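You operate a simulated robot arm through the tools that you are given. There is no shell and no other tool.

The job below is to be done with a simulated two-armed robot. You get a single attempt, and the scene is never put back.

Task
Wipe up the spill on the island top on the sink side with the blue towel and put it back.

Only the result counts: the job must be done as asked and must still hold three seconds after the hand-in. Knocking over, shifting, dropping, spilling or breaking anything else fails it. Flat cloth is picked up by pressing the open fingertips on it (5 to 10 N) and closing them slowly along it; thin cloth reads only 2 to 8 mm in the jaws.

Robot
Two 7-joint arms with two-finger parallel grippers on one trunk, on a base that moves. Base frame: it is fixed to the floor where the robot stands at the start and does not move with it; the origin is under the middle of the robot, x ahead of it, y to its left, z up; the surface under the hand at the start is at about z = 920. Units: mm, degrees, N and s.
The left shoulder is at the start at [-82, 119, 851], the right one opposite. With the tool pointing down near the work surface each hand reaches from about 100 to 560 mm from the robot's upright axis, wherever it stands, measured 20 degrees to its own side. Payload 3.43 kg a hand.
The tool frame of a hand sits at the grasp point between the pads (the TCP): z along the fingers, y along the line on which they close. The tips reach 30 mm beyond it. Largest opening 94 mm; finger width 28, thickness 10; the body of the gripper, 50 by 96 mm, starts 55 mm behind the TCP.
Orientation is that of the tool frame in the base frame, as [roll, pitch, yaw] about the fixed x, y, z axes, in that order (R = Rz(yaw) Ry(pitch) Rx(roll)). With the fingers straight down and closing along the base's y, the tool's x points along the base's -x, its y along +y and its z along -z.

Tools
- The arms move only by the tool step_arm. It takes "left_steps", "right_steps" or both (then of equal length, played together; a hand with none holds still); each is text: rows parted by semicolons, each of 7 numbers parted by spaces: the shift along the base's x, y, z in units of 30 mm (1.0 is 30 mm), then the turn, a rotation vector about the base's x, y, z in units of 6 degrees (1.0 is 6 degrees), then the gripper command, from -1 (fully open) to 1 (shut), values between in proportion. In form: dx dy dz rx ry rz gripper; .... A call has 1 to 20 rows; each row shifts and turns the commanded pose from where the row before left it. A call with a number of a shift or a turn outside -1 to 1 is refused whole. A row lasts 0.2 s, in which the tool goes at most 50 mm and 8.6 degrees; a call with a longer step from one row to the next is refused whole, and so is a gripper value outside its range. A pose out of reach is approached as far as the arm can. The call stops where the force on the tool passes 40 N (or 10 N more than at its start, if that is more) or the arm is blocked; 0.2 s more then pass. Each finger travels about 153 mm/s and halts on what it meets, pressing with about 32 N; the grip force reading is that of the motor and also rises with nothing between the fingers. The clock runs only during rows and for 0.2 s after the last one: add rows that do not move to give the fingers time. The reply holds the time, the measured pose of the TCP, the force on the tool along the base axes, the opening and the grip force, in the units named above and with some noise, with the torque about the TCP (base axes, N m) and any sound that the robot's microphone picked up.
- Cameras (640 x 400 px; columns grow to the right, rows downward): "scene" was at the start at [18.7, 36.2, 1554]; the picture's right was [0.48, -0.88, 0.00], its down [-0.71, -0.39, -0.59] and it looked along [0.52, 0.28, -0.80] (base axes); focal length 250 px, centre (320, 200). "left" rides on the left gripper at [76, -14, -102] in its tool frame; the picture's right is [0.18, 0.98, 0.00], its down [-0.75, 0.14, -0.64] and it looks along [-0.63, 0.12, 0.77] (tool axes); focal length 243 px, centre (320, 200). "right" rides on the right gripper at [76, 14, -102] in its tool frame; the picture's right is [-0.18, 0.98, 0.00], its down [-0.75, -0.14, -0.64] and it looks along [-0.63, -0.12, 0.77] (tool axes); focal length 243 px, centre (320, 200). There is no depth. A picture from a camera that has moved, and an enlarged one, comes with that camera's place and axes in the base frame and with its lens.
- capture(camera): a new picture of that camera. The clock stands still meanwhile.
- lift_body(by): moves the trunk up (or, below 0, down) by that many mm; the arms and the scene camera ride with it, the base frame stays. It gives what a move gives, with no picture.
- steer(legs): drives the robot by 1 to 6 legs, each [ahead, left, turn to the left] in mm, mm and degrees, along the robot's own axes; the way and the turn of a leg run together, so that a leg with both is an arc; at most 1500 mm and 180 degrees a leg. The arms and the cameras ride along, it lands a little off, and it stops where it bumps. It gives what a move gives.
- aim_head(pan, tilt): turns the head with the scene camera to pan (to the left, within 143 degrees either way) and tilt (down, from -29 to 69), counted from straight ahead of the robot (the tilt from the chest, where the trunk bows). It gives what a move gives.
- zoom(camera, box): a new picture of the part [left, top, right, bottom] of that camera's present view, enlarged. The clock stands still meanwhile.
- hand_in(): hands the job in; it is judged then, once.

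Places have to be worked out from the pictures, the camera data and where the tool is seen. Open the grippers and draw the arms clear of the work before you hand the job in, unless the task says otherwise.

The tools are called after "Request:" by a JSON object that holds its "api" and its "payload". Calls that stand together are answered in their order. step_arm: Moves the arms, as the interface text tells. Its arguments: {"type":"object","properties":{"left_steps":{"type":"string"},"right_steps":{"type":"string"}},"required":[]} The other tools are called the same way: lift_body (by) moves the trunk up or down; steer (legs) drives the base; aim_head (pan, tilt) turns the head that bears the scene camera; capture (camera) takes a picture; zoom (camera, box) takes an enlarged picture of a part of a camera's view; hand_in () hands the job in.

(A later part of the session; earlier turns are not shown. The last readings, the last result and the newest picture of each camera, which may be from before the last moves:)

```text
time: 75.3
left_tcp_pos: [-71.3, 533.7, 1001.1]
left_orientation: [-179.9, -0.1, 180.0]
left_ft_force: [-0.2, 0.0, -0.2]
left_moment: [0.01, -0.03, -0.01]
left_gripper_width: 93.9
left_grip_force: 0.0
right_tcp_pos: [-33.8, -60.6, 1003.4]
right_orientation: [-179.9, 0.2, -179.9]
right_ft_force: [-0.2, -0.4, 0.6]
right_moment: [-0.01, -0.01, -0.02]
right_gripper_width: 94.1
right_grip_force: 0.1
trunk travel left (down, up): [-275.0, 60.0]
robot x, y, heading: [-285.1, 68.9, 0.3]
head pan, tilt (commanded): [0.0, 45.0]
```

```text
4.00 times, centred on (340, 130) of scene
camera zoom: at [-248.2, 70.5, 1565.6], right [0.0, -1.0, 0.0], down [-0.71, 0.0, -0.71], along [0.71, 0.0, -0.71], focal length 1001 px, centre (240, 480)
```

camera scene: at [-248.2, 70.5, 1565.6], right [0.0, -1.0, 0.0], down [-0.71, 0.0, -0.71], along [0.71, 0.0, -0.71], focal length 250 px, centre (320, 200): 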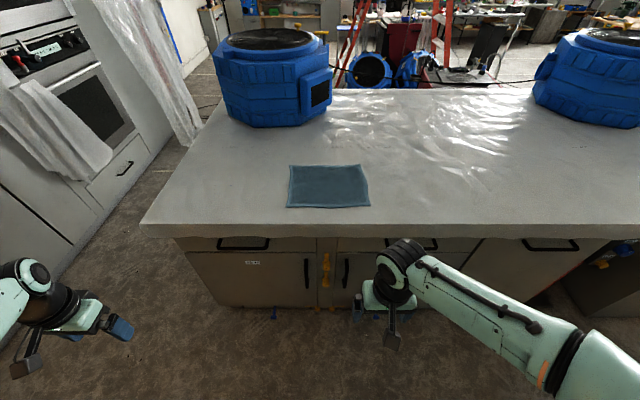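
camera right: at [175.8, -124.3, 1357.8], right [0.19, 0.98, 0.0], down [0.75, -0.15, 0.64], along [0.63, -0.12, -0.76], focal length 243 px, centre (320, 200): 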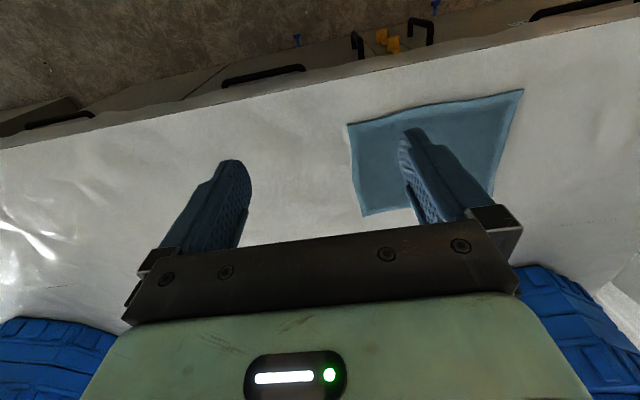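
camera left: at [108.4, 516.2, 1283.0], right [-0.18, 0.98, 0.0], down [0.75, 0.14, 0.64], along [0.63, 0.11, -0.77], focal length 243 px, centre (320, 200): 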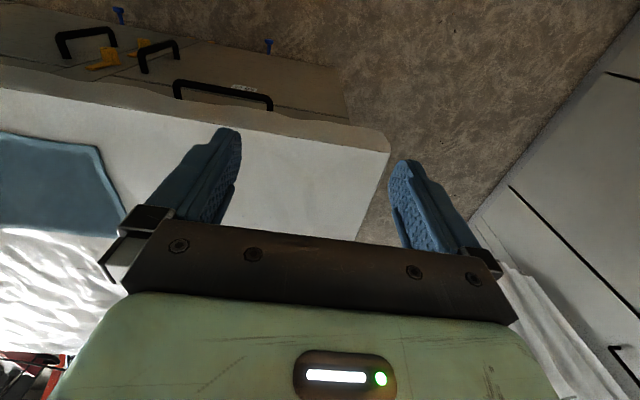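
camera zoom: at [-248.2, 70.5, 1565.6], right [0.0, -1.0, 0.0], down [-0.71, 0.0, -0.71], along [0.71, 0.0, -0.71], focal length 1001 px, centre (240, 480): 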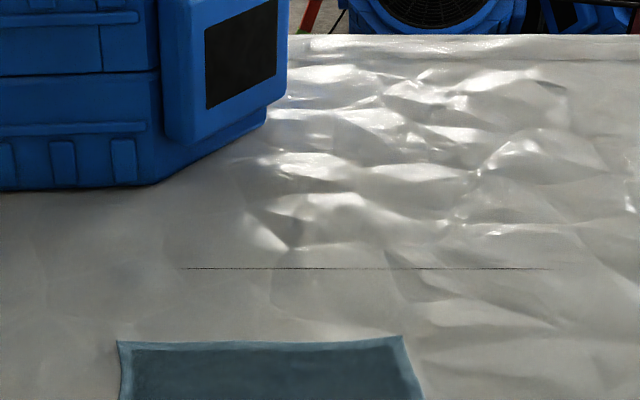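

Still nothing distinct. I check the very front strip near the edge, which the previous zooms cut off.

Request:
{"api": "zoom", "payload": {"camera": "scene", "box": [130, 165, 250, 240]}}

Request:
{"api": "zoom", "payload": {"camera": "scene", "box": [230, 165, 350, 240]}}

Request:
{"api": "zoom", "payload": {"camera": "scene", "box": [340, 165, 460, 240]}}

Request:
{"api": "zoom", "payload": {"camera": "scene", "box": [440, 165, 560, 240]}}

Request:
{"api": "zoom", "payload": {"camera": "scene", "box": [520, 165, 640, 240]}}

```text
5.33 times, centred on (190, 202) of scene
camera zoom: at [-248.2, 70.5, 1565.6], right [0.0, -1.0, 0.0], down [-0.71, 0.0, -0.71], along [0.71, 0.0, -0.71], focal length 1335 px, centre (1013, 187)
```

zoom: 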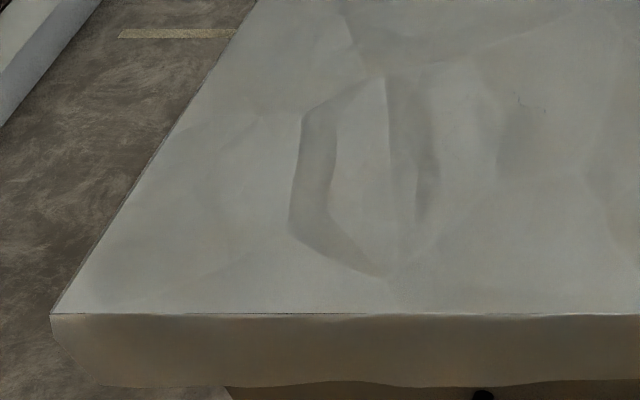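

```text
5.33 times, centred on (290, 202) of scene
camera zoom: at [-248.2, 70.5, 1565.6], right [0.0, -1.0, 0.0], down [-0.71, 0.0, -0.71], along [0.71, 0.0, -0.71], focal length 1335 px, centre (480, 187)
```

zoom: 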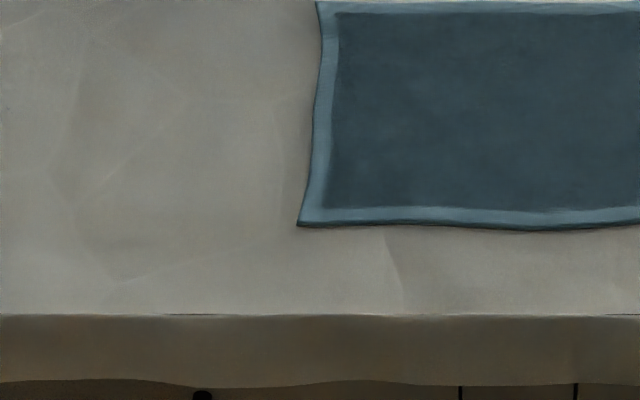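

```text
5.33 times, centred on (400, 202) of scene
camera zoom: at [-248.2, 70.5, 1565.6], right [0.0, -1.0, 0.0], down [-0.71, 0.0, -0.71], along [0.71, 0.0, -0.71], focal length 1335 px, centre (-107, 187)
```

zoom: 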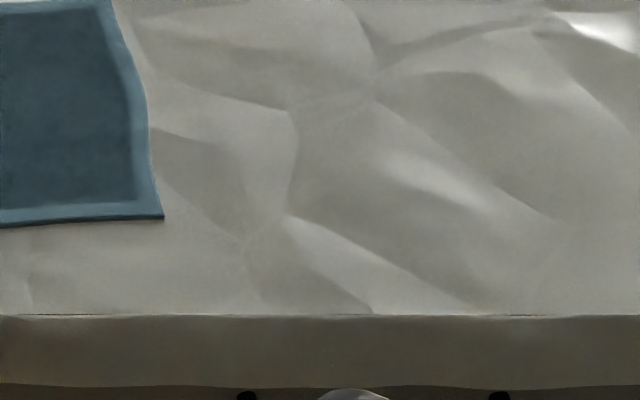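

```text
5.33 times, centred on (500, 202) of scene
camera zoom: at [-248.2, 70.5, 1565.6], right [0.0, -1.0, 0.0], down [-0.71, 0.0, -0.71], along [0.71, 0.0, -0.71], focal length 1335 px, centre (-640, 187)
```

zoom: 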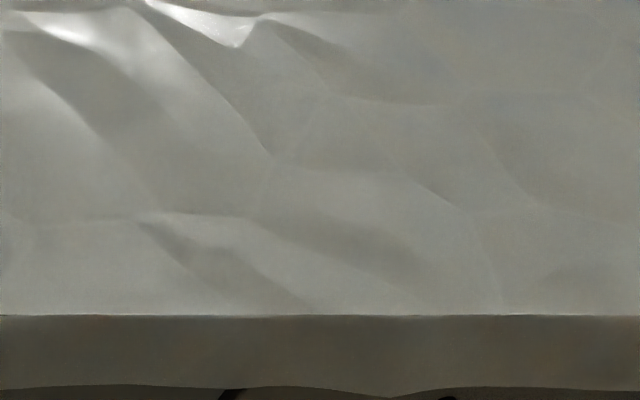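

```text
5.33 times, centred on (580, 202) of scene
camera zoom: at [-248.2, 70.5, 1565.6], right [0.0, -1.0, 0.0], down [-0.71, 0.0, -0.71], along [0.71, 0.0, -0.71], focal length 1335 px, centre (-1067, 187)
```

zoom: 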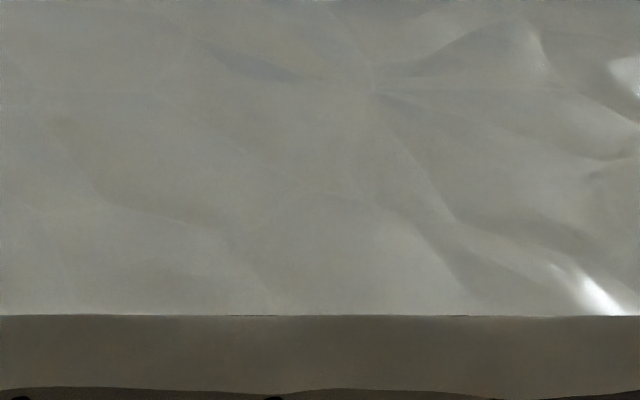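

The near strip shows nothing, so the spill may be hidden behind a fan. I tuck the left hand in and drive left past the island's end to look at the top from the oven end.

Request:
{"api": "step_arm", "payload": {"left_steps": "0 -1 0 0 0 0 -1; 0 -1 0 0 0 0 -1; 0 -1 0 0 0 0 -1; 0 -1 0 0 0 0 -1; 0 -1 0 0 0 0 -1; 0 -1 0 0 0 0 -1; 0 0 0 0 0 0 -1", "right_steps": "0 0 0 0 0 0 -1; 0 0 0 0 0 0 -1; 0 0 0 0 0 0 -1; 0 0 0 0 0 0 -1; 0 0 0 0 0 0 -1; 0 0 0 0 0 0 -1; 0 0 0 0 0 0 -1"}}

Request:
{"api": "steer", "payload": {"legs": [[0, 1180, 0]]}}

Request:
{"api": "aim_head", "payload": {"pan": -40, "tilt": 35}}

Request:
{"api": "capture", "payload": {"camera": "scene"}}

Request:
{"api": "aim_head", "payload": {"pan": 0, "tilt": 35}}

Request:
{"api": "capture", "payload": {"camera": "scene"}}

```text
time: 76.9
left_tcp_pos: [-70.9, 353.6, 1003.8]
left_orientation: [-179.8, 0.0, -179.8]
left_ft_force: [0.4, -0.5, 0.0]
left_moment: [0.0, 0.0, 0.0]
left_gripper_width: 94.0
left_grip_force: 0.2
right_tcp_pos: [-33.9, -62.3, 1004.0]
right_orientation: [180.0, 0.3, -179.8]
right_ft_force: [-0.4, 0.7, 0.0]
right_moment: [0.04, -0.01, 0.03]
right_gripper_width: 94.0
right_grip_force: 0.0
trunk travel left (down, up): [-275.0, 60.0]
robot x, y, heading: [-285.3, 70.5, -0.1]
head pan, tilt (commanded): [0.0, 45.0]
```

```text
time: 87.5
left_tcp_pos: [-59.5, 1523.1, 1002.8]
left_orientation: [-179.9, 0.0, 179.2]
left_ft_force: [-0.2, 0.3, 0.1]
left_moment: [0.03, -0.03, 0.0]
left_gripper_width: 94.2
left_grip_force: 0.1
right_tcp_pos: [-28.7, 1107.3, 1003.5]
right_orientation: [180.0, 0.1, 179.4]
right_ft_force: [-0.9, 0.4, -0.1]
right_moment: [0.0, -0.01, 0.02]
right_gripper_width: 94.3
right_grip_force: 0.1
trunk travel left (down, up): [-275.0, 60.0]
robot x, y, heading: [-279.1, 1243.8, -0.5]
head pan, tilt (commanded): [0.0, 45.0]
```

```text
time: 88.5
left_tcp_pos: [-60.9, 1523.9, 1003.4]
left_orientation: [-180.0, -0.1, 179.1]
left_ft_force: [-0.3, 0.0, -0.4]
left_moment: [0.02, 0.02, 0.0]
left_gripper_width: 93.8
left_grip_force: 0.0
right_tcp_pos: [-29.6, 1107.9, 1003.1]
right_orientation: [180.0, 0.2, 179.4]
right_ft_force: [-0.8, -0.3, -0.4]
right_moment: [0.04, 0.01, -0.01]
right_gripper_width: 94.1
right_grip_force: 0.0
trunk travel left (down, up): [-275.0, 60.0]
robot x, y, heading: [-273.7, 1244.7, -1.0]
head pan, tilt (commanded): [-40.0, 35.0]
```

```text
taken
camera scene: at [-255.8, 1186.9, 1580.4], right [-0.65, -0.76, 0.0], down [-0.44, 0.37, -0.82], along [0.62, -0.53, -0.57], focal length 250 px, centre (320, 200)
```

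scene: 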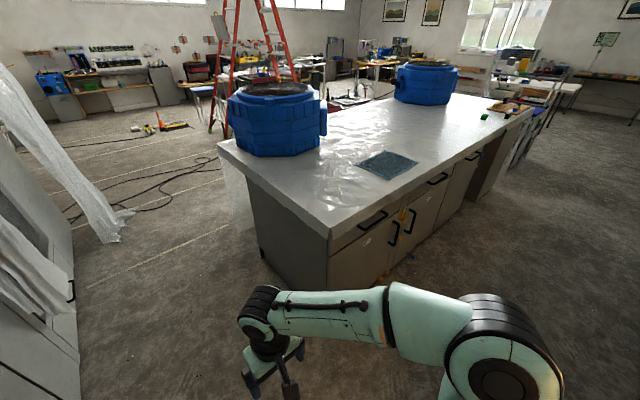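

```text
time: 89.6
left_tcp_pos: [-60.9, 1522.8, 1003.4]
left_orientation: [-179.9, -0.1, 179.2]
left_ft_force: [-0.1, -1.1, 0.0]
left_moment: [0.02, 0.01, 0.0]
left_gripper_width: 94.0
left_grip_force: 0.1
right_tcp_pos: [-27.6, 1107.3, 1003.6]
right_orientation: [-179.9, 0.2, 179.3]
right_ft_force: [-0.9, 0.3, 0.4]
right_moment: [-0.03, -0.03, 0.0]
right_gripper_width: 94.1
right_grip_force: 0.0
trunk travel left (down, up): [-275.0, 60.0]
robot x, y, heading: [-281.1, 1243.1, -0.6]
head pan, tilt (commanded): [0.0, 35.0]
```

```text
taken
camera scene: at [-234.5, 1243.0, 1580.4], right [-0.01, -1.0, 0.0], down [-0.57, 0.01, -0.82], along [0.82, -0.01, -0.57], focal length 250 px, centre (320, 200)
```

scene: 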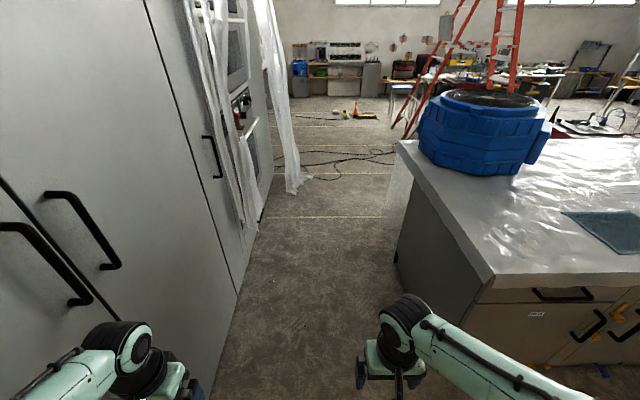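

From this end the light grazes the top. I zoom on the island from this viewpoint for wet patches.

Request:
{"api": "aim_head", "payload": {"pan": -40, "tilt": 35}}

Request:
{"api": "zoom", "payload": {"camera": "scene", "box": [210, 110, 420, 240]}}

Request:
{"api": "zoom", "payload": {"camera": "scene", "box": [340, 80, 540, 200]}}

```text
time: 90.7
left_tcp_pos: [-59.6, 1523.9, 1003.0]
left_orientation: [-179.9, 0.0, 179.2]
left_ft_force: [0.2, 0.5, 0.6]
left_moment: [0.02, 0.0, -0.01]
left_gripper_width: 93.9
left_grip_force: 0.1
right_tcp_pos: [-28.2, 1107.7, 1004.1]
right_orientation: [179.9, 0.2, 179.4]
right_ft_force: [-0.7, -0.3, -0.7]
right_moment: [-0.01, 0.01, -0.02]
right_gripper_width: 94.2
right_grip_force: 0.0
trunk travel left (down, up): [-275.0, 60.0]
robot x, y, heading: [-274.5, 1243.4, -0.5]
head pan, tilt (commanded): [-40.0, 35.0]
```

```text
3.05 times, centred on (315, 175) of scene
camera zoom: at [-255.8, 1186.9, 1580.4], right [-0.65, -0.76, 0.0], down [-0.43, 0.37, -0.82], along [0.62, -0.53, -0.57], focal length 763 px, centre (335, 276)
```

zoom: 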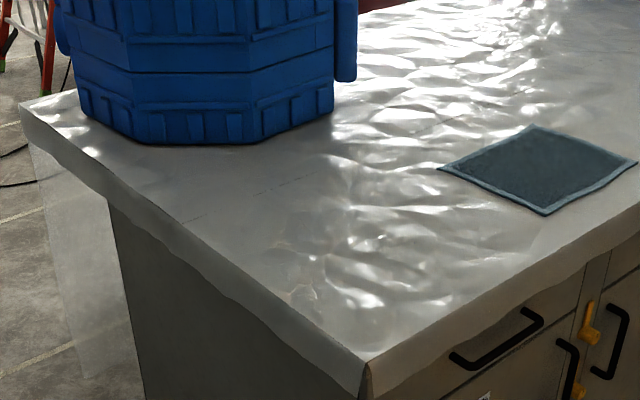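

```text
3.20 times, centred on (440, 140) of scene
camera zoom: at [-255.8, 1186.9, 1580.4], right [-0.65, -0.76, 0.0], down [-0.43, 0.37, -0.82], along [0.62, -0.53, -0.57], focal length 801 px, centre (-64, 392)
```

zoom: 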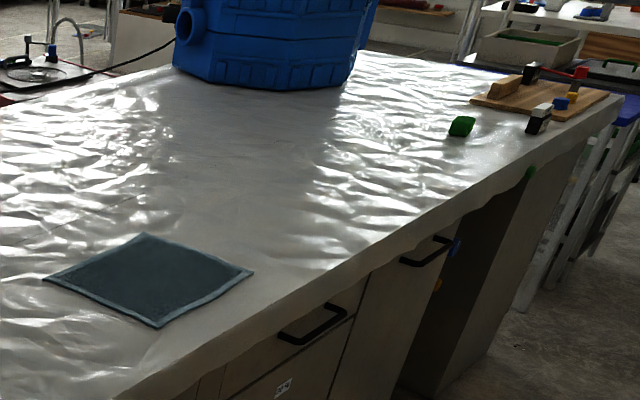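

Two things stand out: a faucet-like shape on a bench beyond the island, and a patch with brownish outlines near the island's corner at about (483, 614). I zoom on both.

Request:
{"api": "zoom", "payload": {"camera": "scene", "box": [280, 160, 360, 220]}}

Request:
{"api": "zoom", "payload": {"camera": "scene", "box": [320, 60, 420, 125]}}

```text
6.67 times, centred on (320, 190) of scene
camera zoom: at [-255.8, 1186.9, 1580.4], right [-0.65, -0.76, 0.0], down [-0.43, 0.37, -0.82], along [0.62, -0.53, -0.57], focal length 1669 px, centre (320, 267)
```

zoom: 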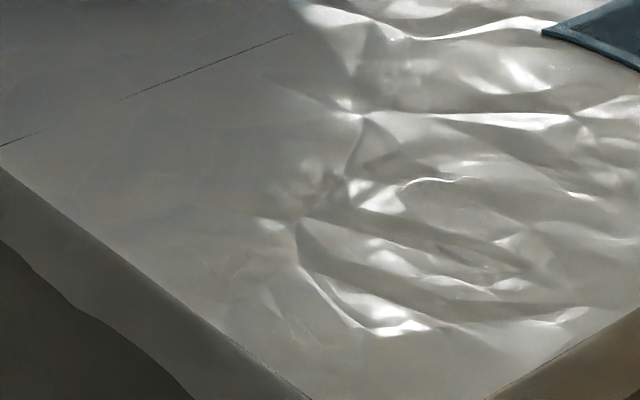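

```text
6.15 times, centred on (370, 92) of scene
camera zoom: at [-255.8, 1186.9, 1580.4], right [-0.65, -0.76, 0.0], down [-0.43, 0.37, -0.82], along [0.62, -0.53, -0.57], focal length 1540 px, centre (12, 862)
```

zoom: 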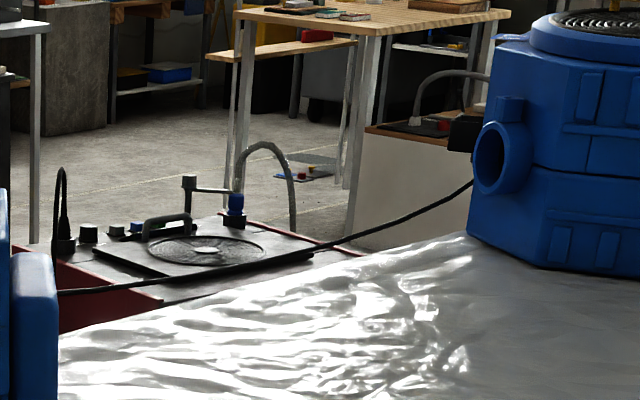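

That is a tool cart, not a sink. I drive forward along the oven corridor to see behind the left fan.

Request:
{"api": "steer", "payload": {"legs": [[850, 0, 0.5]]}}

Request:
{"api": "aim_head", "payload": {"pan": -75, "tilt": 35}}

Request:
{"api": "capture", "payload": {"camera": "scene"}}

Request:
{"api": "aim_head", "payload": {"pan": -110, "tilt": 40}}

Request:
{"api": "capture", "payload": {"camera": "scene"}}

```text
time: 95.1
left_tcp_pos: [775.1, 1522.8, 1003.9]
left_orientation: [-179.9, 0.0, -180.0]
left_ft_force: [0.4, -1.2, -0.3]
left_moment: [0.03, 0.03, 0.0]
left_gripper_width: 93.9
left_grip_force: 0.1
right_tcp_pos: [813.7, 1107.5, 1003.2]
right_orientation: [180.0, 0.2, -179.7]
right_ft_force: [1.0, -0.6, -0.4]
right_moment: [0.0, -0.02, 0.04]
right_gripper_width: 94.0
right_grip_force: 0.0
trunk travel left (down, up): [-275.0, 60.0]
robot x, y, heading: [559.5, 1238.2, -0.0]
head pan, tilt (commanded): [-40.0, 35.0]
```

```text
time: 96.2
left_tcp_pos: [776.0, 1522.7, 1003.8]
left_orientation: [-179.8, -0.1, -179.9]
left_ft_force: [0.1, -0.2, 0.8]
left_moment: [0.01, -0.02, 0.03]
left_gripper_width: 93.9
left_grip_force: 0.1
right_tcp_pos: [813.3, 1106.7, 1003.4]
right_orientation: [179.9, 0.1, -179.7]
right_ft_force: [0.4, 0.8, 0.7]
right_moment: [0.03, 0.01, 0.0]
right_gripper_width: 94.1
right_grip_force: 0.0
trunk travel left (down, up): [-275.0, 60.0]
robot x, y, heading: [562.1, 1237.5, 0.3]
head pan, tilt (commanded): [-75.0, 35.0]
```

```text
taken
camera scene: at [540.5, 1154.4, 1580.4], right [-0.96, -0.26, 0.0], down [-0.15, 0.55, -0.82], along [0.21, -0.79, -0.57], focal length 250 px, centre (320, 200)
```

scene: 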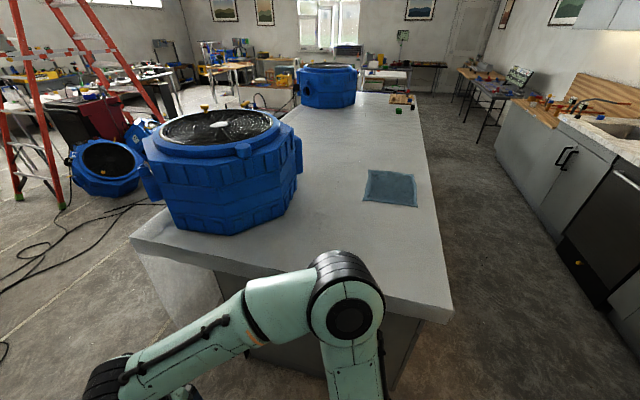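

```text
time: 97.2
left_tcp_pos: [775.8, 1522.4, 1003.5]
left_orientation: [-179.9, 0.1, -179.9]
left_ft_force: [-0.4, 0.4, -0.2]
left_moment: [-0.02, 0.0, 0.0]
left_gripper_width: 94.1
left_grip_force: 0.0
right_tcp_pos: [812.6, 1107.4, 1004.2]
right_orientation: [-180.0, 0.2, -179.7]
right_ft_force: [-0.1, -0.1, 0.4]
right_moment: [0.03, 0.02, 0.03]
right_gripper_width: 93.7
right_grip_force: 0.1
trunk travel left (down, up): [-275.0, 60.0]
robot x, y, heading: [563.0, 1238.7, 0.0]
head pan, tilt (commanded): [-110.0, 40.0]
```

```text
taken
camera scene: at [488.6, 1159.4, 1572.9], right [-0.94, 0.34, 0.0], down [0.22, 0.6, -0.77], along [-0.26, -0.72, -0.64], focal length 250 px, centre (320, 200)
```

scene: 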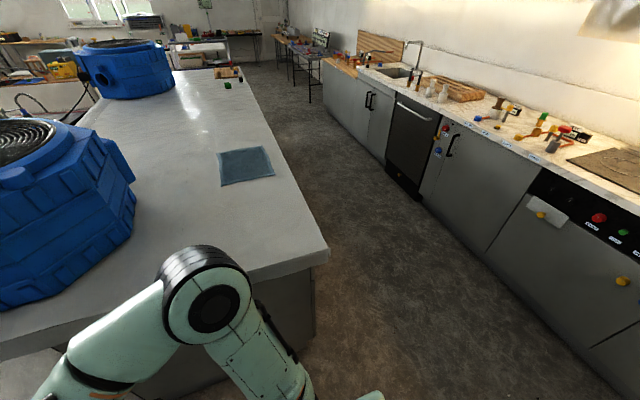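

The island top looks smoother in this light. I zoom in on it to find any patch.

Request:
{"api": "zoom", "payload": {"camera": "scene", "box": [120, 80, 330, 210]}}

Request:
{"api": "zoom", "payload": {"camera": "scene", "box": [150, 60, 260, 130]}}

Request:
{"api": "zoom", "payload": {"camera": "scene", "box": [130, 160, 340, 290]}}

Request:
{"api": "aim_head", "payload": {"pan": -75, "tilt": 35}}

Request:
{"api": "zoom", "payload": {"camera": "scene", "box": [280, 80, 460, 190]}}

Request:
{"api": "zoom", "payload": {"camera": "scene", "box": [280, 170, 460, 290]}}

```text
3.05 times, centred on (225, 145) of scene
camera zoom: at [488.6, 1159.4, 1572.9], right [-0.94, 0.34, 0.0], down [0.22, 0.6, -0.77], along [-0.26, -0.72, -0.64], focal length 763 px, centre (610, 368)
```

zoom: 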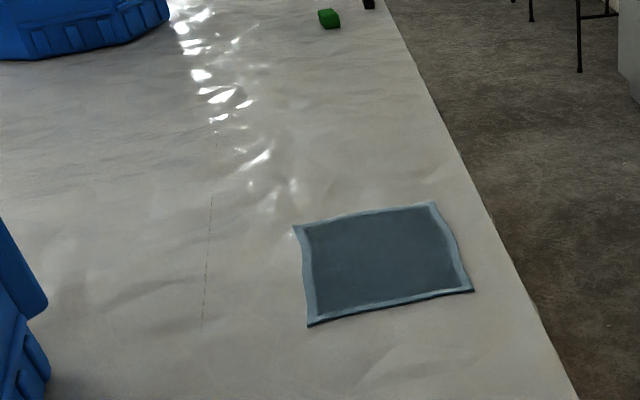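

```text
5.71 times, centred on (205, 95) of scene
camera zoom: at [488.6, 1159.4, 1572.9], right [-0.94, 0.34, 0.0], down [0.22, 0.6, -0.77], along [-0.26, -0.72, -0.64], focal length 1430 px, centre (977, 800)
```

zoom: 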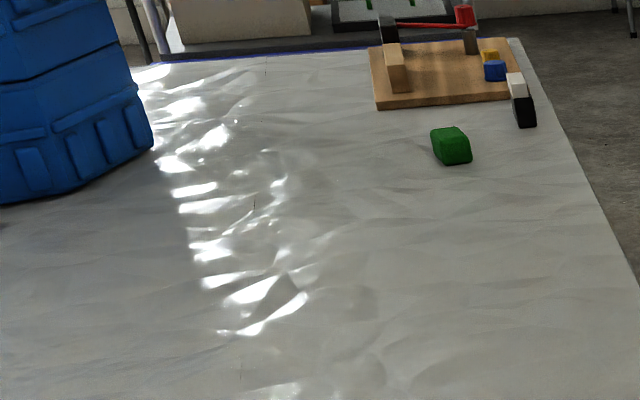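

```text
3.05 times, centred on (235, 225) of scene
camera zoom: at [488.6, 1159.4, 1572.9], right [-0.94, 0.34, 0.0], down [0.22, 0.6, -0.77], along [-0.26, -0.72, -0.64], focal length 763 px, centre (579, 124)
```

zoom: 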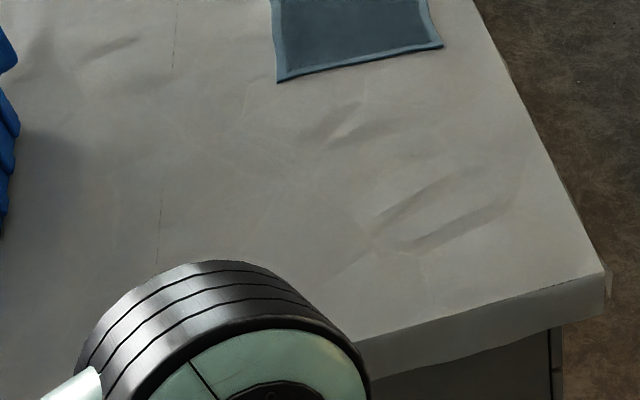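

```text
time: 98.2
left_tcp_pos: [775.0, 1522.3, 1003.3]
left_orientation: [-179.9, -0.1, -179.8]
left_ft_force: [-0.4, 0.0, -0.3]
left_moment: [0.03, -0.02, -0.02]
left_gripper_width: 93.9
left_grip_force: 0.0
right_tcp_pos: [813.4, 1106.3, 1004.0]
right_orientation: [-180.0, 0.2, -179.8]
right_ft_force: [0.7, 0.0, 1.6]
right_moment: [-0.03, 0.02, -0.01]
right_gripper_width: 93.8
right_grip_force: 0.0
trunk travel left (down, up): [-275.0, 60.0]
robot x, y, heading: [564.9, 1236.8, 0.3]
head pan, tilt (commanded): [-75.0, 35.0]
```

```text
3.56 times, centred on (370, 135) of scene
camera zoom: at [540.3, 1154.3, 1580.4], right [-0.97, -0.26, 0.0], down [-0.15, 0.55, -0.82], along [0.21, -0.79, -0.57], focal length 890 px, centre (142, 431)
```

zoom: 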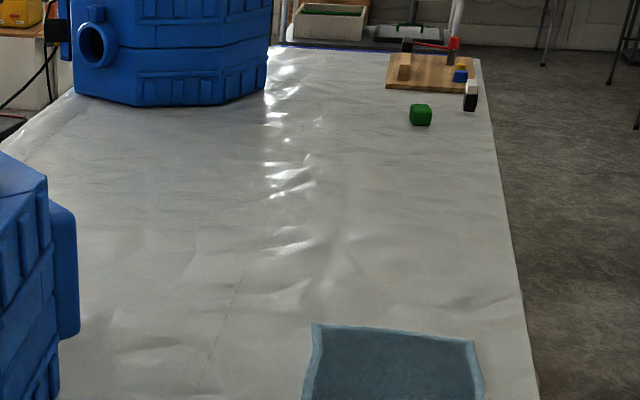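

```text
3.33 times, centred on (370, 230) of scene
camera zoom: at [540.3, 1154.3, 1580.4], right [-0.97, -0.26, 0.0], down [-0.15, 0.55, -0.82], along [0.21, -0.79, -0.57], focal length 834 px, centre (153, 100)
```

zoom: 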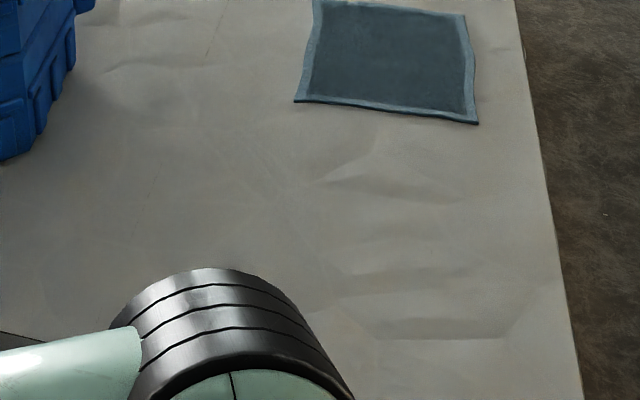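

Nothing here either. I continue forward to look at the far strip behind the fans.

Request:
{"api": "steer", "payload": {"legs": [[800, 0, 0]]}}

Request:
{"api": "aim_head", "payload": {"pan": -100, "tilt": 30}}

Request:
{"api": "capture", "payload": {"camera": "scene"}}

Request:
{"api": "aim_head", "payload": {"pan": -135, "tilt": 40}}

Request:
{"api": "capture", "payload": {"camera": "scene"}}

```text
time: 102.4
left_tcp_pos: [1551.8, 1528.9, 1002.5]
left_orientation: [-180.0, 0.0, -179.5]
left_ft_force: [0.3, -0.2, 0.2]
left_moment: [-0.03, 0.0, -0.01]
left_gripper_width: 94.0
left_grip_force: 0.1
right_tcp_pos: [1592.0, 1114.1, 1003.5]
right_orientation: [-180.0, 0.2, -179.3]
right_ft_force: [0.9, 0.1, -0.2]
right_moment: [0.0, 0.0, -0.02]
right_gripper_width: 94.0
right_grip_force: 0.1
trunk travel left (down, up): [-275.0, 60.0]
robot x, y, heading: [1340.8, 1244.1, 0.8]
head pan, tilt (commanded): [-75.0, 35.0]
```

```text
time: 103.2
left_tcp_pos: [1551.2, 1530.4, 1003.6]
left_orientation: [-179.8, 0.0, -179.4]
left_ft_force: [-0.9, -0.8, 0.6]
left_moment: [-0.01, -0.03, 0.0]
left_gripper_width: 94.1
left_grip_force: 0.0
right_tcp_pos: [1592.1, 1114.9, 1004.0]
right_orientation: [179.9, 0.2, -179.4]
right_ft_force: [-0.2, 0.1, 0.7]
right_moment: [0.01, -0.02, 0.02]
right_gripper_width: 94.0
right_grip_force: 0.0
trunk travel left (down, up): [-275.0, 60.0]
robot x, y, heading: [1343.5, 1247.0, 0.4]
head pan, tilt (commanded): [-100.0, 30.0]
```

```text
taken
camera scene: at [1280.6, 1155.0, 1588.2], right [-0.99, 0.16, 0.0], down [0.08, 0.49, -0.87], along [-0.14, -0.85, -0.5], focal length 250 px, centre (320, 200)
```

scene: 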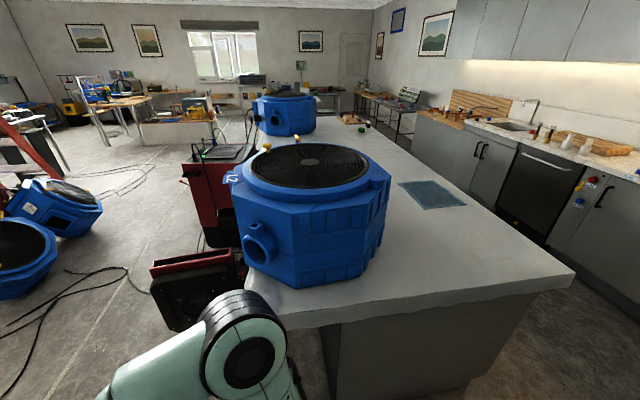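

```text
time: 104.3
left_tcp_pos: [1551.1, 1530.0, 1003.3]
left_orientation: [-179.8, 0.1, -179.5]
left_ft_force: [0.4, -0.6, 0.3]
left_moment: [-0.02, 0.01, 0.02]
left_gripper_width: 93.9
left_grip_force: 0.0
right_tcp_pos: [1591.8, 1113.4, 1004.1]
right_orientation: [179.9, 0.2, -179.2]
right_ft_force: [0.5, 0.4, 0.5]
right_moment: [-0.02, 0.02, 0.0]
right_gripper_width: 94.1
right_grip_force: 0.1
trunk travel left (down, up): [-275.0, 60.0]
robot x, y, heading: [1340.4, 1248.6, 0.5]
head pan, tilt (commanded): [-135.0, 40.0]
```

```text
taken
camera scene: at [1235.9, 1183.4, 1572.9], right [-0.72, 0.7, 0.0], down [0.45, 0.46, -0.77], along [-0.54, -0.55, -0.64], focal length 250 px, centre (320, 200)
```

scene: 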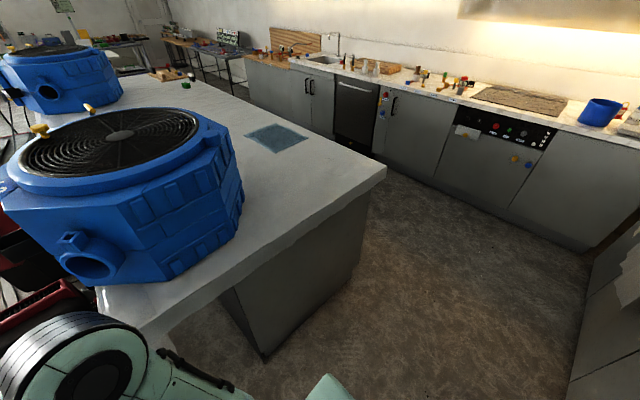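

The far strip is largely filled by the fans. I zoom in on the rest of the top from this new angle.

Request:
{"api": "zoom", "payload": {"camera": "scene", "box": [180, 80, 390, 210]}}

Request:
{"api": "aim_head", "payload": {"pan": -105, "tilt": 30}}

Request:
{"api": "zoom", "payload": {"camera": "scene", "box": [250, 110, 400, 200]}}

Request:
{"api": "zoom", "payload": {"camera": "scene", "box": [330, 160, 540, 290]}}

```text
3.05 times, centred on (285, 145) of scene
camera zoom: at [1235.9, 1183.4, 1572.9], right [-0.72, 0.7, 0.0], down [0.45, 0.46, -0.77], along [-0.54, -0.55, -0.64], focal length 763 px, centre (427, 368)
```

zoom: 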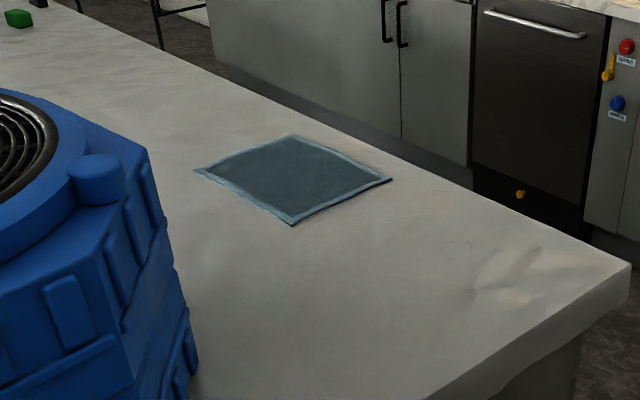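

```text
time: 105.2
left_tcp_pos: [1551.8, 1529.6, 1003.3]
left_orientation: [-179.9, 0.0, -179.3]
left_ft_force: [0.3, 0.4, 0.4]
left_moment: [-0.02, -0.01, -0.04]
left_gripper_width: 94.1
left_grip_force: 0.2
right_tcp_pos: [1593.3, 1115.9, 1003.6]
right_orientation: [-180.0, 0.2, -179.3]
right_ft_force: [0.1, 0.4, -0.2]
right_moment: [0.01, 0.0, -0.01]
right_gripper_width: 93.8
right_grip_force: 0.1
trunk travel left (down, up): [-275.0, 60.0]
robot x, y, heading: [1341.4, 1241.8, 0.6]
head pan, tilt (commanded): [-105.0, 30.0]
```

```text
4.27 times, centred on (325, 155) of scene
camera zoom: at [1272.7, 1156.6, 1588.2], right [-0.97, 0.25, 0.0], down [0.12, 0.48, -0.87], along [-0.22, -0.84, -0.5], focal length 1068 px, centre (299, 392)
```

zoom: 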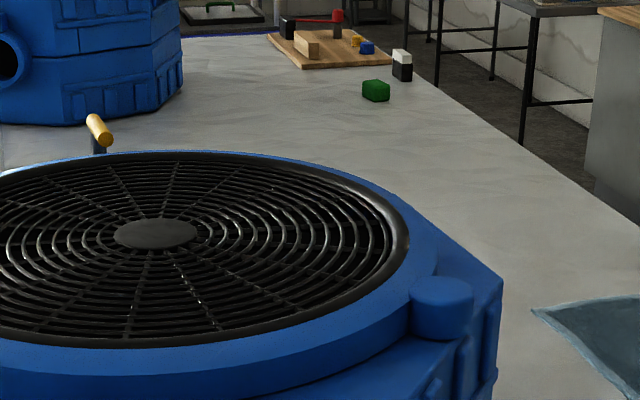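

```text
3.05 times, centred on (435, 225) of scene
camera zoom: at [1272.7, 1156.6, 1588.2], right [-0.97, 0.25, 0.0], down [0.12, 0.48, -0.87], along [-0.22, -0.84, -0.5], focal length 763 px, centre (-30, 124)
```

zoom: 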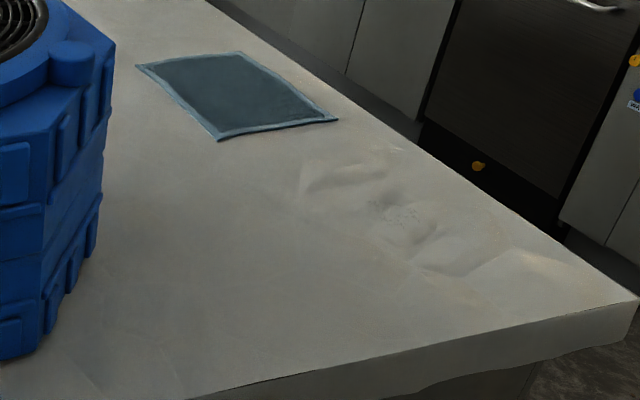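

There is a speckled patch near (440-490, 450-465), the same spot where I saw a dotted ring before. I zoom in hard on it.

Request:
{"api": "zoom", "payload": {"camera": "scene", "box": [430, 205, 494, 245]}}

Request:
{"api": "zoom", "payload": {"camera": "scene", "box": [410, 185, 530, 260]}}

```text
10.00 times, centred on (462, 225) of scene
camera zoom: at [1272.7, 1156.6, 1588.2], right [-0.97, 0.25, 0.0], down [0.12, 0.48, -0.87], along [-0.22, -0.84, -0.5], focal length 2503 px, centre (-1100, -50)
```

zoom: 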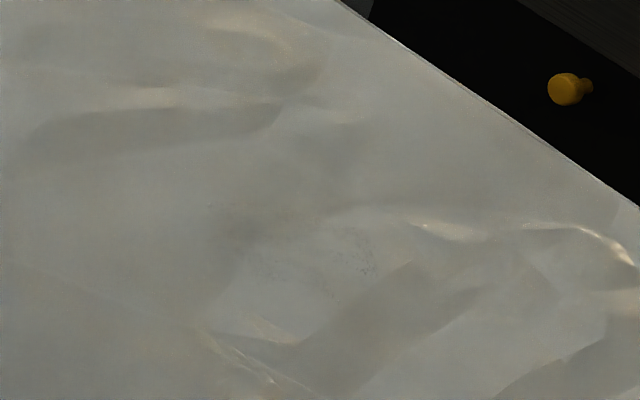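

```text
5.33 times, centred on (470, 222) of scene
camera zoom: at [1272.7, 1156.6, 1588.2], right [-0.97, 0.25, 0.0], down [0.12, 0.48, -0.87], along [-0.22, -0.84, -0.5], focal length 1335 px, centre (-480, 80)
```

zoom: 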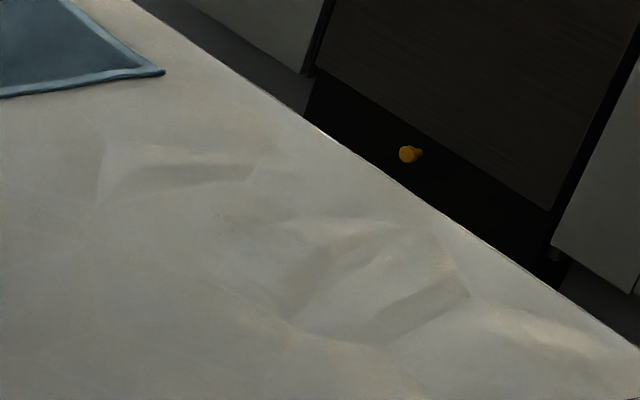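

Only tiny specks there, but it's my best lead. I drive back around to the sink side of the island to inspect it from close with the left wrist camera.

Request:
{"api": "steer", "payload": {"legs": [[-1500, 0, 0], [-120, 0, -0.5], [0, -960, 0]]}}

Request:
{"api": "aim_head", "payload": {"pan": 0, "tilt": 50}}

Request:
{"api": "capture", "payload": {"camera": "scene"}}

```text
time: 122.1
left_tcp_pos: [-60.2, 513.1, 1004.6]
left_orientation: [-179.9, 0.0, -178.8]
left_ft_force: [-0.1, 0.7, 0.6]
left_moment: [-0.03, 0.0, -0.01]
left_gripper_width: 94.0
left_grip_force: 0.0
right_tcp_pos: [-14.3, 98.2, 1003.6]
right_orientation: [179.9, 0.2, -178.4]
right_ft_force: [-0.1, -0.3, 0.8]
right_moment: [-0.01, -0.02, 0.01]
right_gripper_width: 93.9
right_grip_force: 0.0
trunk travel left (down, up): [-275.0, 60.0]
robot x, y, heading: [-266.6, 223.5, 1.3]
head pan, tilt (commanded): [-105.0, 30.0]
```

```text
time: 123.9
left_tcp_pos: [-60.9, 515.0, 1003.7]
left_orientation: [-179.9, 0.0, -178.7]
left_ft_force: [0.3, 0.0, 1.3]
left_moment: [0.01, 0.0, 0.0]
left_gripper_width: 94.1
left_grip_force: 0.0
right_tcp_pos: [-14.2, 97.8, 1004.4]
right_orientation: [180.0, 0.2, -178.5]
right_ft_force: [0.1, -1.0, 0.2]
right_moment: [0.0, -0.01, 0.01]
right_gripper_width: 93.9
right_grip_force: 0.0
trunk travel left (down, up): [-275.0, 60.0]
robot x, y, heading: [-265.5, 224.7, 1.4]
head pan, tilt (commanded): [0.0, 50.0]
```

```text
taken
camera scene: at [-235.8, 226.3, 1558.7], right [0.02, -1.0, 0.0], down [-0.77, -0.02, -0.64], along [0.64, 0.02, -0.77], focal length 250 px, centre (320, 200)
```

scene: 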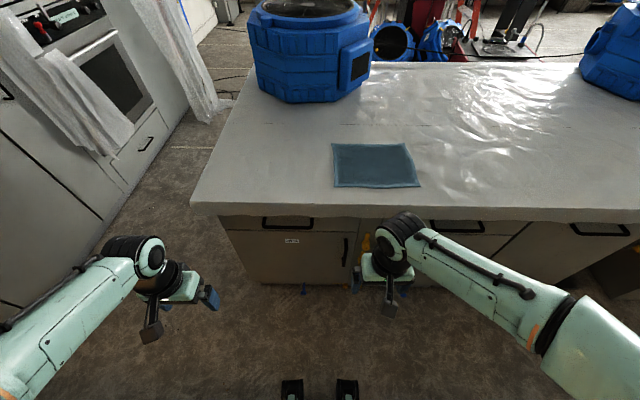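

I zoom on the left end of the top from here before moving closer.

Request:
{"api": "zoom", "payload": {"camera": "scene", "box": [190, 125, 340, 218]}}

Request:
{"api": "zoom", "payload": {"camera": "scene", "box": [235, 140, 299, 180]}}

Request:
{"api": "zoom", "payload": {"camera": "scene", "box": [400, 110, 550, 203]}}

Request:
{"api": "zoom", "payload": {"camera": "scene", "box": [220, 90, 350, 171]}}

```text
4.27 times, centred on (265, 172) of scene
camera zoom: at [-235.8, 226.3, 1558.7], right [0.02, -1.0, 0.0], down [-0.77, -0.02, -0.64], along [0.64, 0.02, -0.77], focal length 1068 px, centre (555, 322)
```

zoom: 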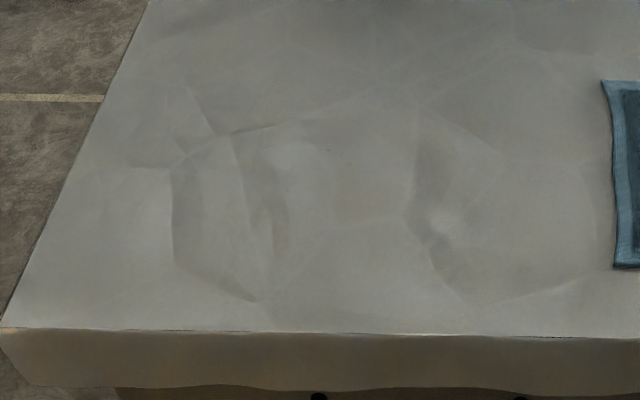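

```text
10.00 times, centred on (267, 160) of scene
camera zoom: at [-235.8, 226.3, 1558.7], right [0.02, -1.0, 0.0], down [-0.77, -0.02, -0.64], along [0.64, 0.02, -0.77], focal length 2503 px, centre (850, 600)
```

zoom: 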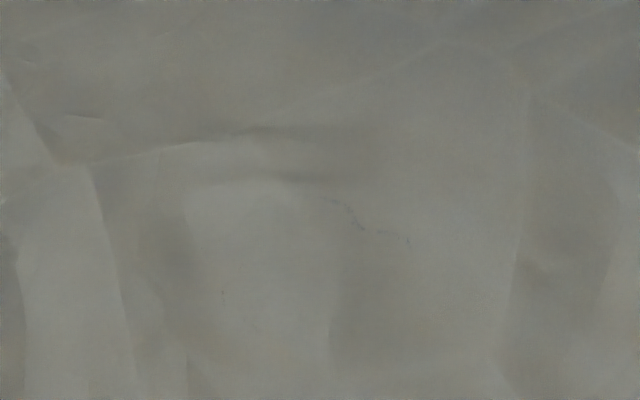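

```text
4.27 times, centred on (475, 156) of scene
camera zoom: at [-235.8, 226.3, 1558.7], right [0.02, -1.0, 0.0], down [-0.77, -0.02, -0.64], along [0.64, 0.02, -0.77], focal length 1068 px, centre (-341, 386)
```

zoom: 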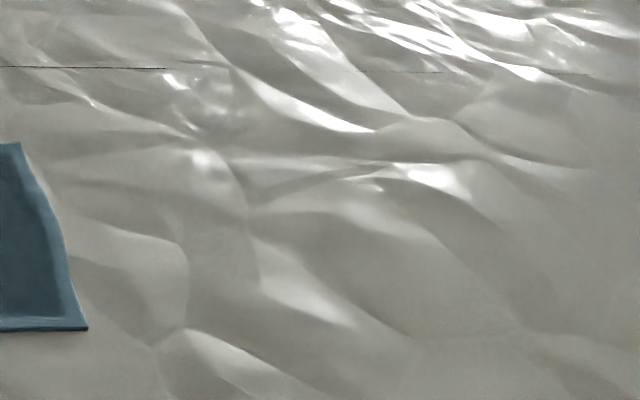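

```text
4.92 times, centred on (285, 130) of scene
camera zoom: at [-235.8, 226.3, 1558.7], right [0.02, -1.0, 0.0], down [-0.77, -0.02, -0.64], along [0.64, 0.02, -0.77], focal length 1232 px, centre (492, 542)
```

zoom: 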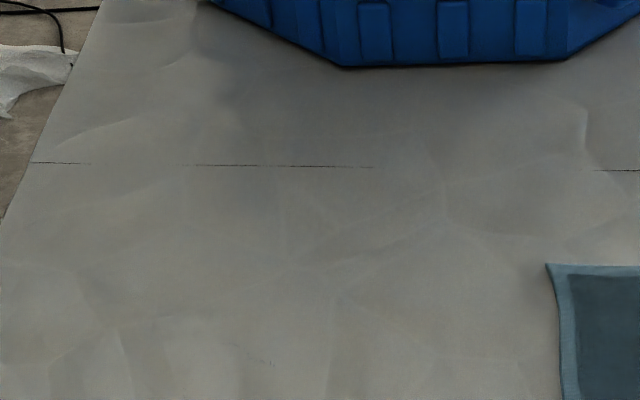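

Only sheet folds here. I'll survey the strip right of the towel from directly above with the right wrist camera, starting with the faint disc near (447, -423).

Request:
{"api": "step_arm", "payload": {"left_steps": "0 0 1 0 0 0 -1; 0 0 1 0 0 0 -1; 0 0 1 0 0 0 -1; 0 0 1 0 0 0 -1; 0 0 1 0 0 0 -1; 0 0 1 0 0 0 -1; 0 0 1 0 0 0 -1; 0 0 0 0 0 0 -1", "right_steps": "0 0 1 0 0 0 -1; 0 0 1 0 0 0 -1; 0 0 1 0 0 0 -1; 0 0 1 0 0 0 -1; 0 0 1 0 0 0 -1; 0 0 1 0 0 0 -1; 0 0 1 0 0 0 -1; 0 0 0 0 0 0 -1"}}

Request:
{"api": "steer", "payload": {"legs": [[0, -550, -1.3], [190, 0, 0]]}}

Request:
{"api": "capture", "payload": {"camera": "right"}}

Request:
{"api": "capture", "payload": {"camera": "left"}}

```text
time: 125.7
left_tcp_pos: [-63.5, 516.1, 1213.7]
left_orientation: [-179.9, 0.0, -178.7]
left_ft_force: [-0.1, -0.2, 0.3]
left_moment: [0.0, 0.0, 0.02]
left_gripper_width: 94.0
left_grip_force: 0.1
right_tcp_pos: [-15.4, 99.4, 1215.6]
right_orientation: [180.0, 0.2, -178.5]
right_ft_force: [0.7, 0.2, 0.8]
right_moment: [0.03, -0.03, 0.01]
right_gripper_width: 94.1
right_grip_force: 0.2
trunk travel left (down, up): [-275.0, 60.0]
robot x, y, heading: [-264.6, 225.1, 1.5]
head pan, tilt (commanded): [0.0, 50.0]
```

```text
time: 132.2
left_tcp_pos: [140.8, -40.0, 1213.2]
left_orientation: [-179.8, 0.0, 179.7]
left_ft_force: [0.6, -0.4, -0.5]
left_moment: [0.02, 0.0, 0.0]
left_gripper_width: 94.0
left_grip_force: 0.2
right_tcp_pos: [176.1, -457.2, 1215.1]
right_orientation: [-180.0, 0.2, 180.0]
right_ft_force: [0.0, -0.5, 0.1]
right_moment: [0.03, 0.03, -0.02]
right_gripper_width: 94.1
right_grip_force: 0.0
trunk travel left (down, up): [-275.0, 60.0]
robot x, y, heading: [-70.9, -319.8, -0.1]
head pan, tilt (commanded): [0.0, 50.0]
```

```text
taken
camera right: at [101.0, -442.9, 1317.1], right [0.19, 0.98, 0.0], down [0.75, -0.14, 0.64], along [0.63, -0.12, -0.76], focal length 243 px, centre (320, 200)
```

right: 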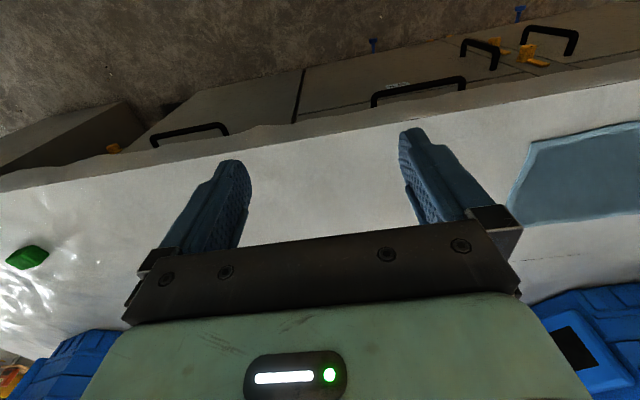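

```text
taken
camera left: at [65.4, -56.2, 1315.7], right [-0.18, 0.98, 0.0], down [0.75, 0.14, 0.64], along [0.63, 0.11, -0.77], focal length 243 px, centre (320, 200)
```

left: 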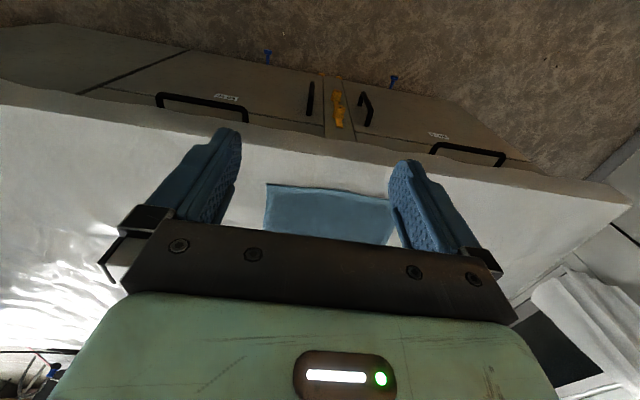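

I zoom on the bare sheet between the fingers in both wrist views.

Request:
{"api": "zoom", "payload": {"camera": "right", "box": [230, 120, 420, 240]}}

Request:
{"api": "zoom", "payload": {"camera": "right", "box": [0, 160, 200, 330]}}

Request:
{"api": "zoom", "payload": {"camera": "left", "box": [0, 90, 190, 270]}}

Request:
{"api": "zoom", "payload": {"camera": "right", "box": [450, 80, 640, 200]}}

```text
3.33 times, centred on (325, 180) of right
camera zoom: at [101.0, -442.9, 1317.1], right [0.19, 0.98, 0.0], down [0.75, -0.14, 0.64], along [0.63, -0.12, -0.76], focal length 809 px, centre (303, 267)
```

zoom: 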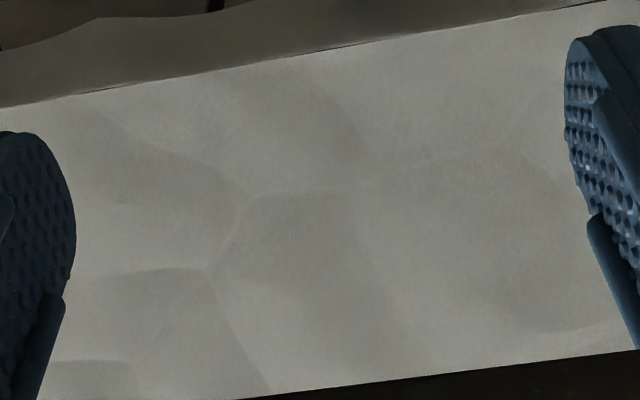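

```text
2.35 times, centred on (100, 245) of right
camera zoom: at [101.0, -442.9, 1317.1], right [0.19, 0.98, 0.0], down [0.75, -0.14, 0.64], along [0.63, -0.12, -0.76], focal length 571 px, centre (838, 94)
```

zoom: 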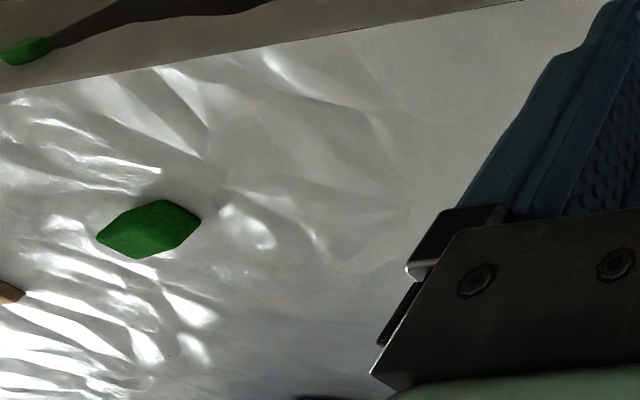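

```text
2.22 times, centred on (95, 180) of left
camera zoom: at [65.4, -56.2, 1315.7], right [-0.18, 0.98, 0.0], down [0.75, 0.14, 0.64], along [0.63, 0.11, -0.77], focal length 539 px, centre (820, 244)
```

zoom: 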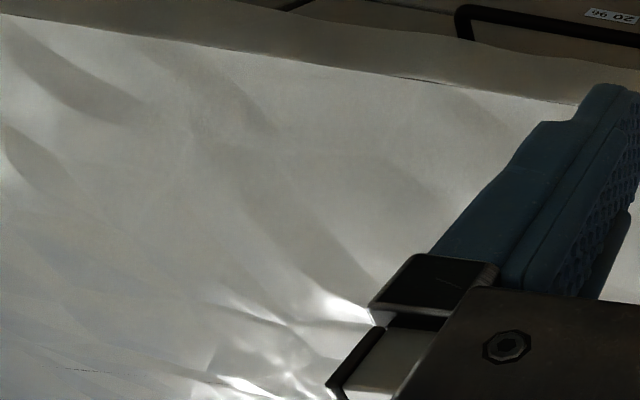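

```text
3.33 times, centred on (545, 140) of right
camera zoom: at [101.0, -442.9, 1317.1], right [0.19, 0.98, 0.0], down [0.75, -0.14, 0.64], along [0.63, -0.12, -0.76], focal length 809 px, centre (-430, 400)
```

zoom: 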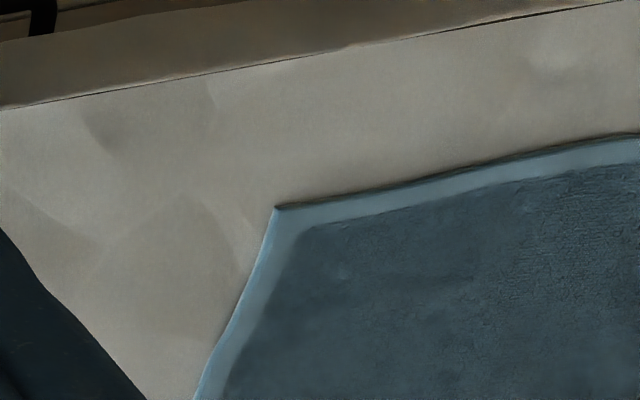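

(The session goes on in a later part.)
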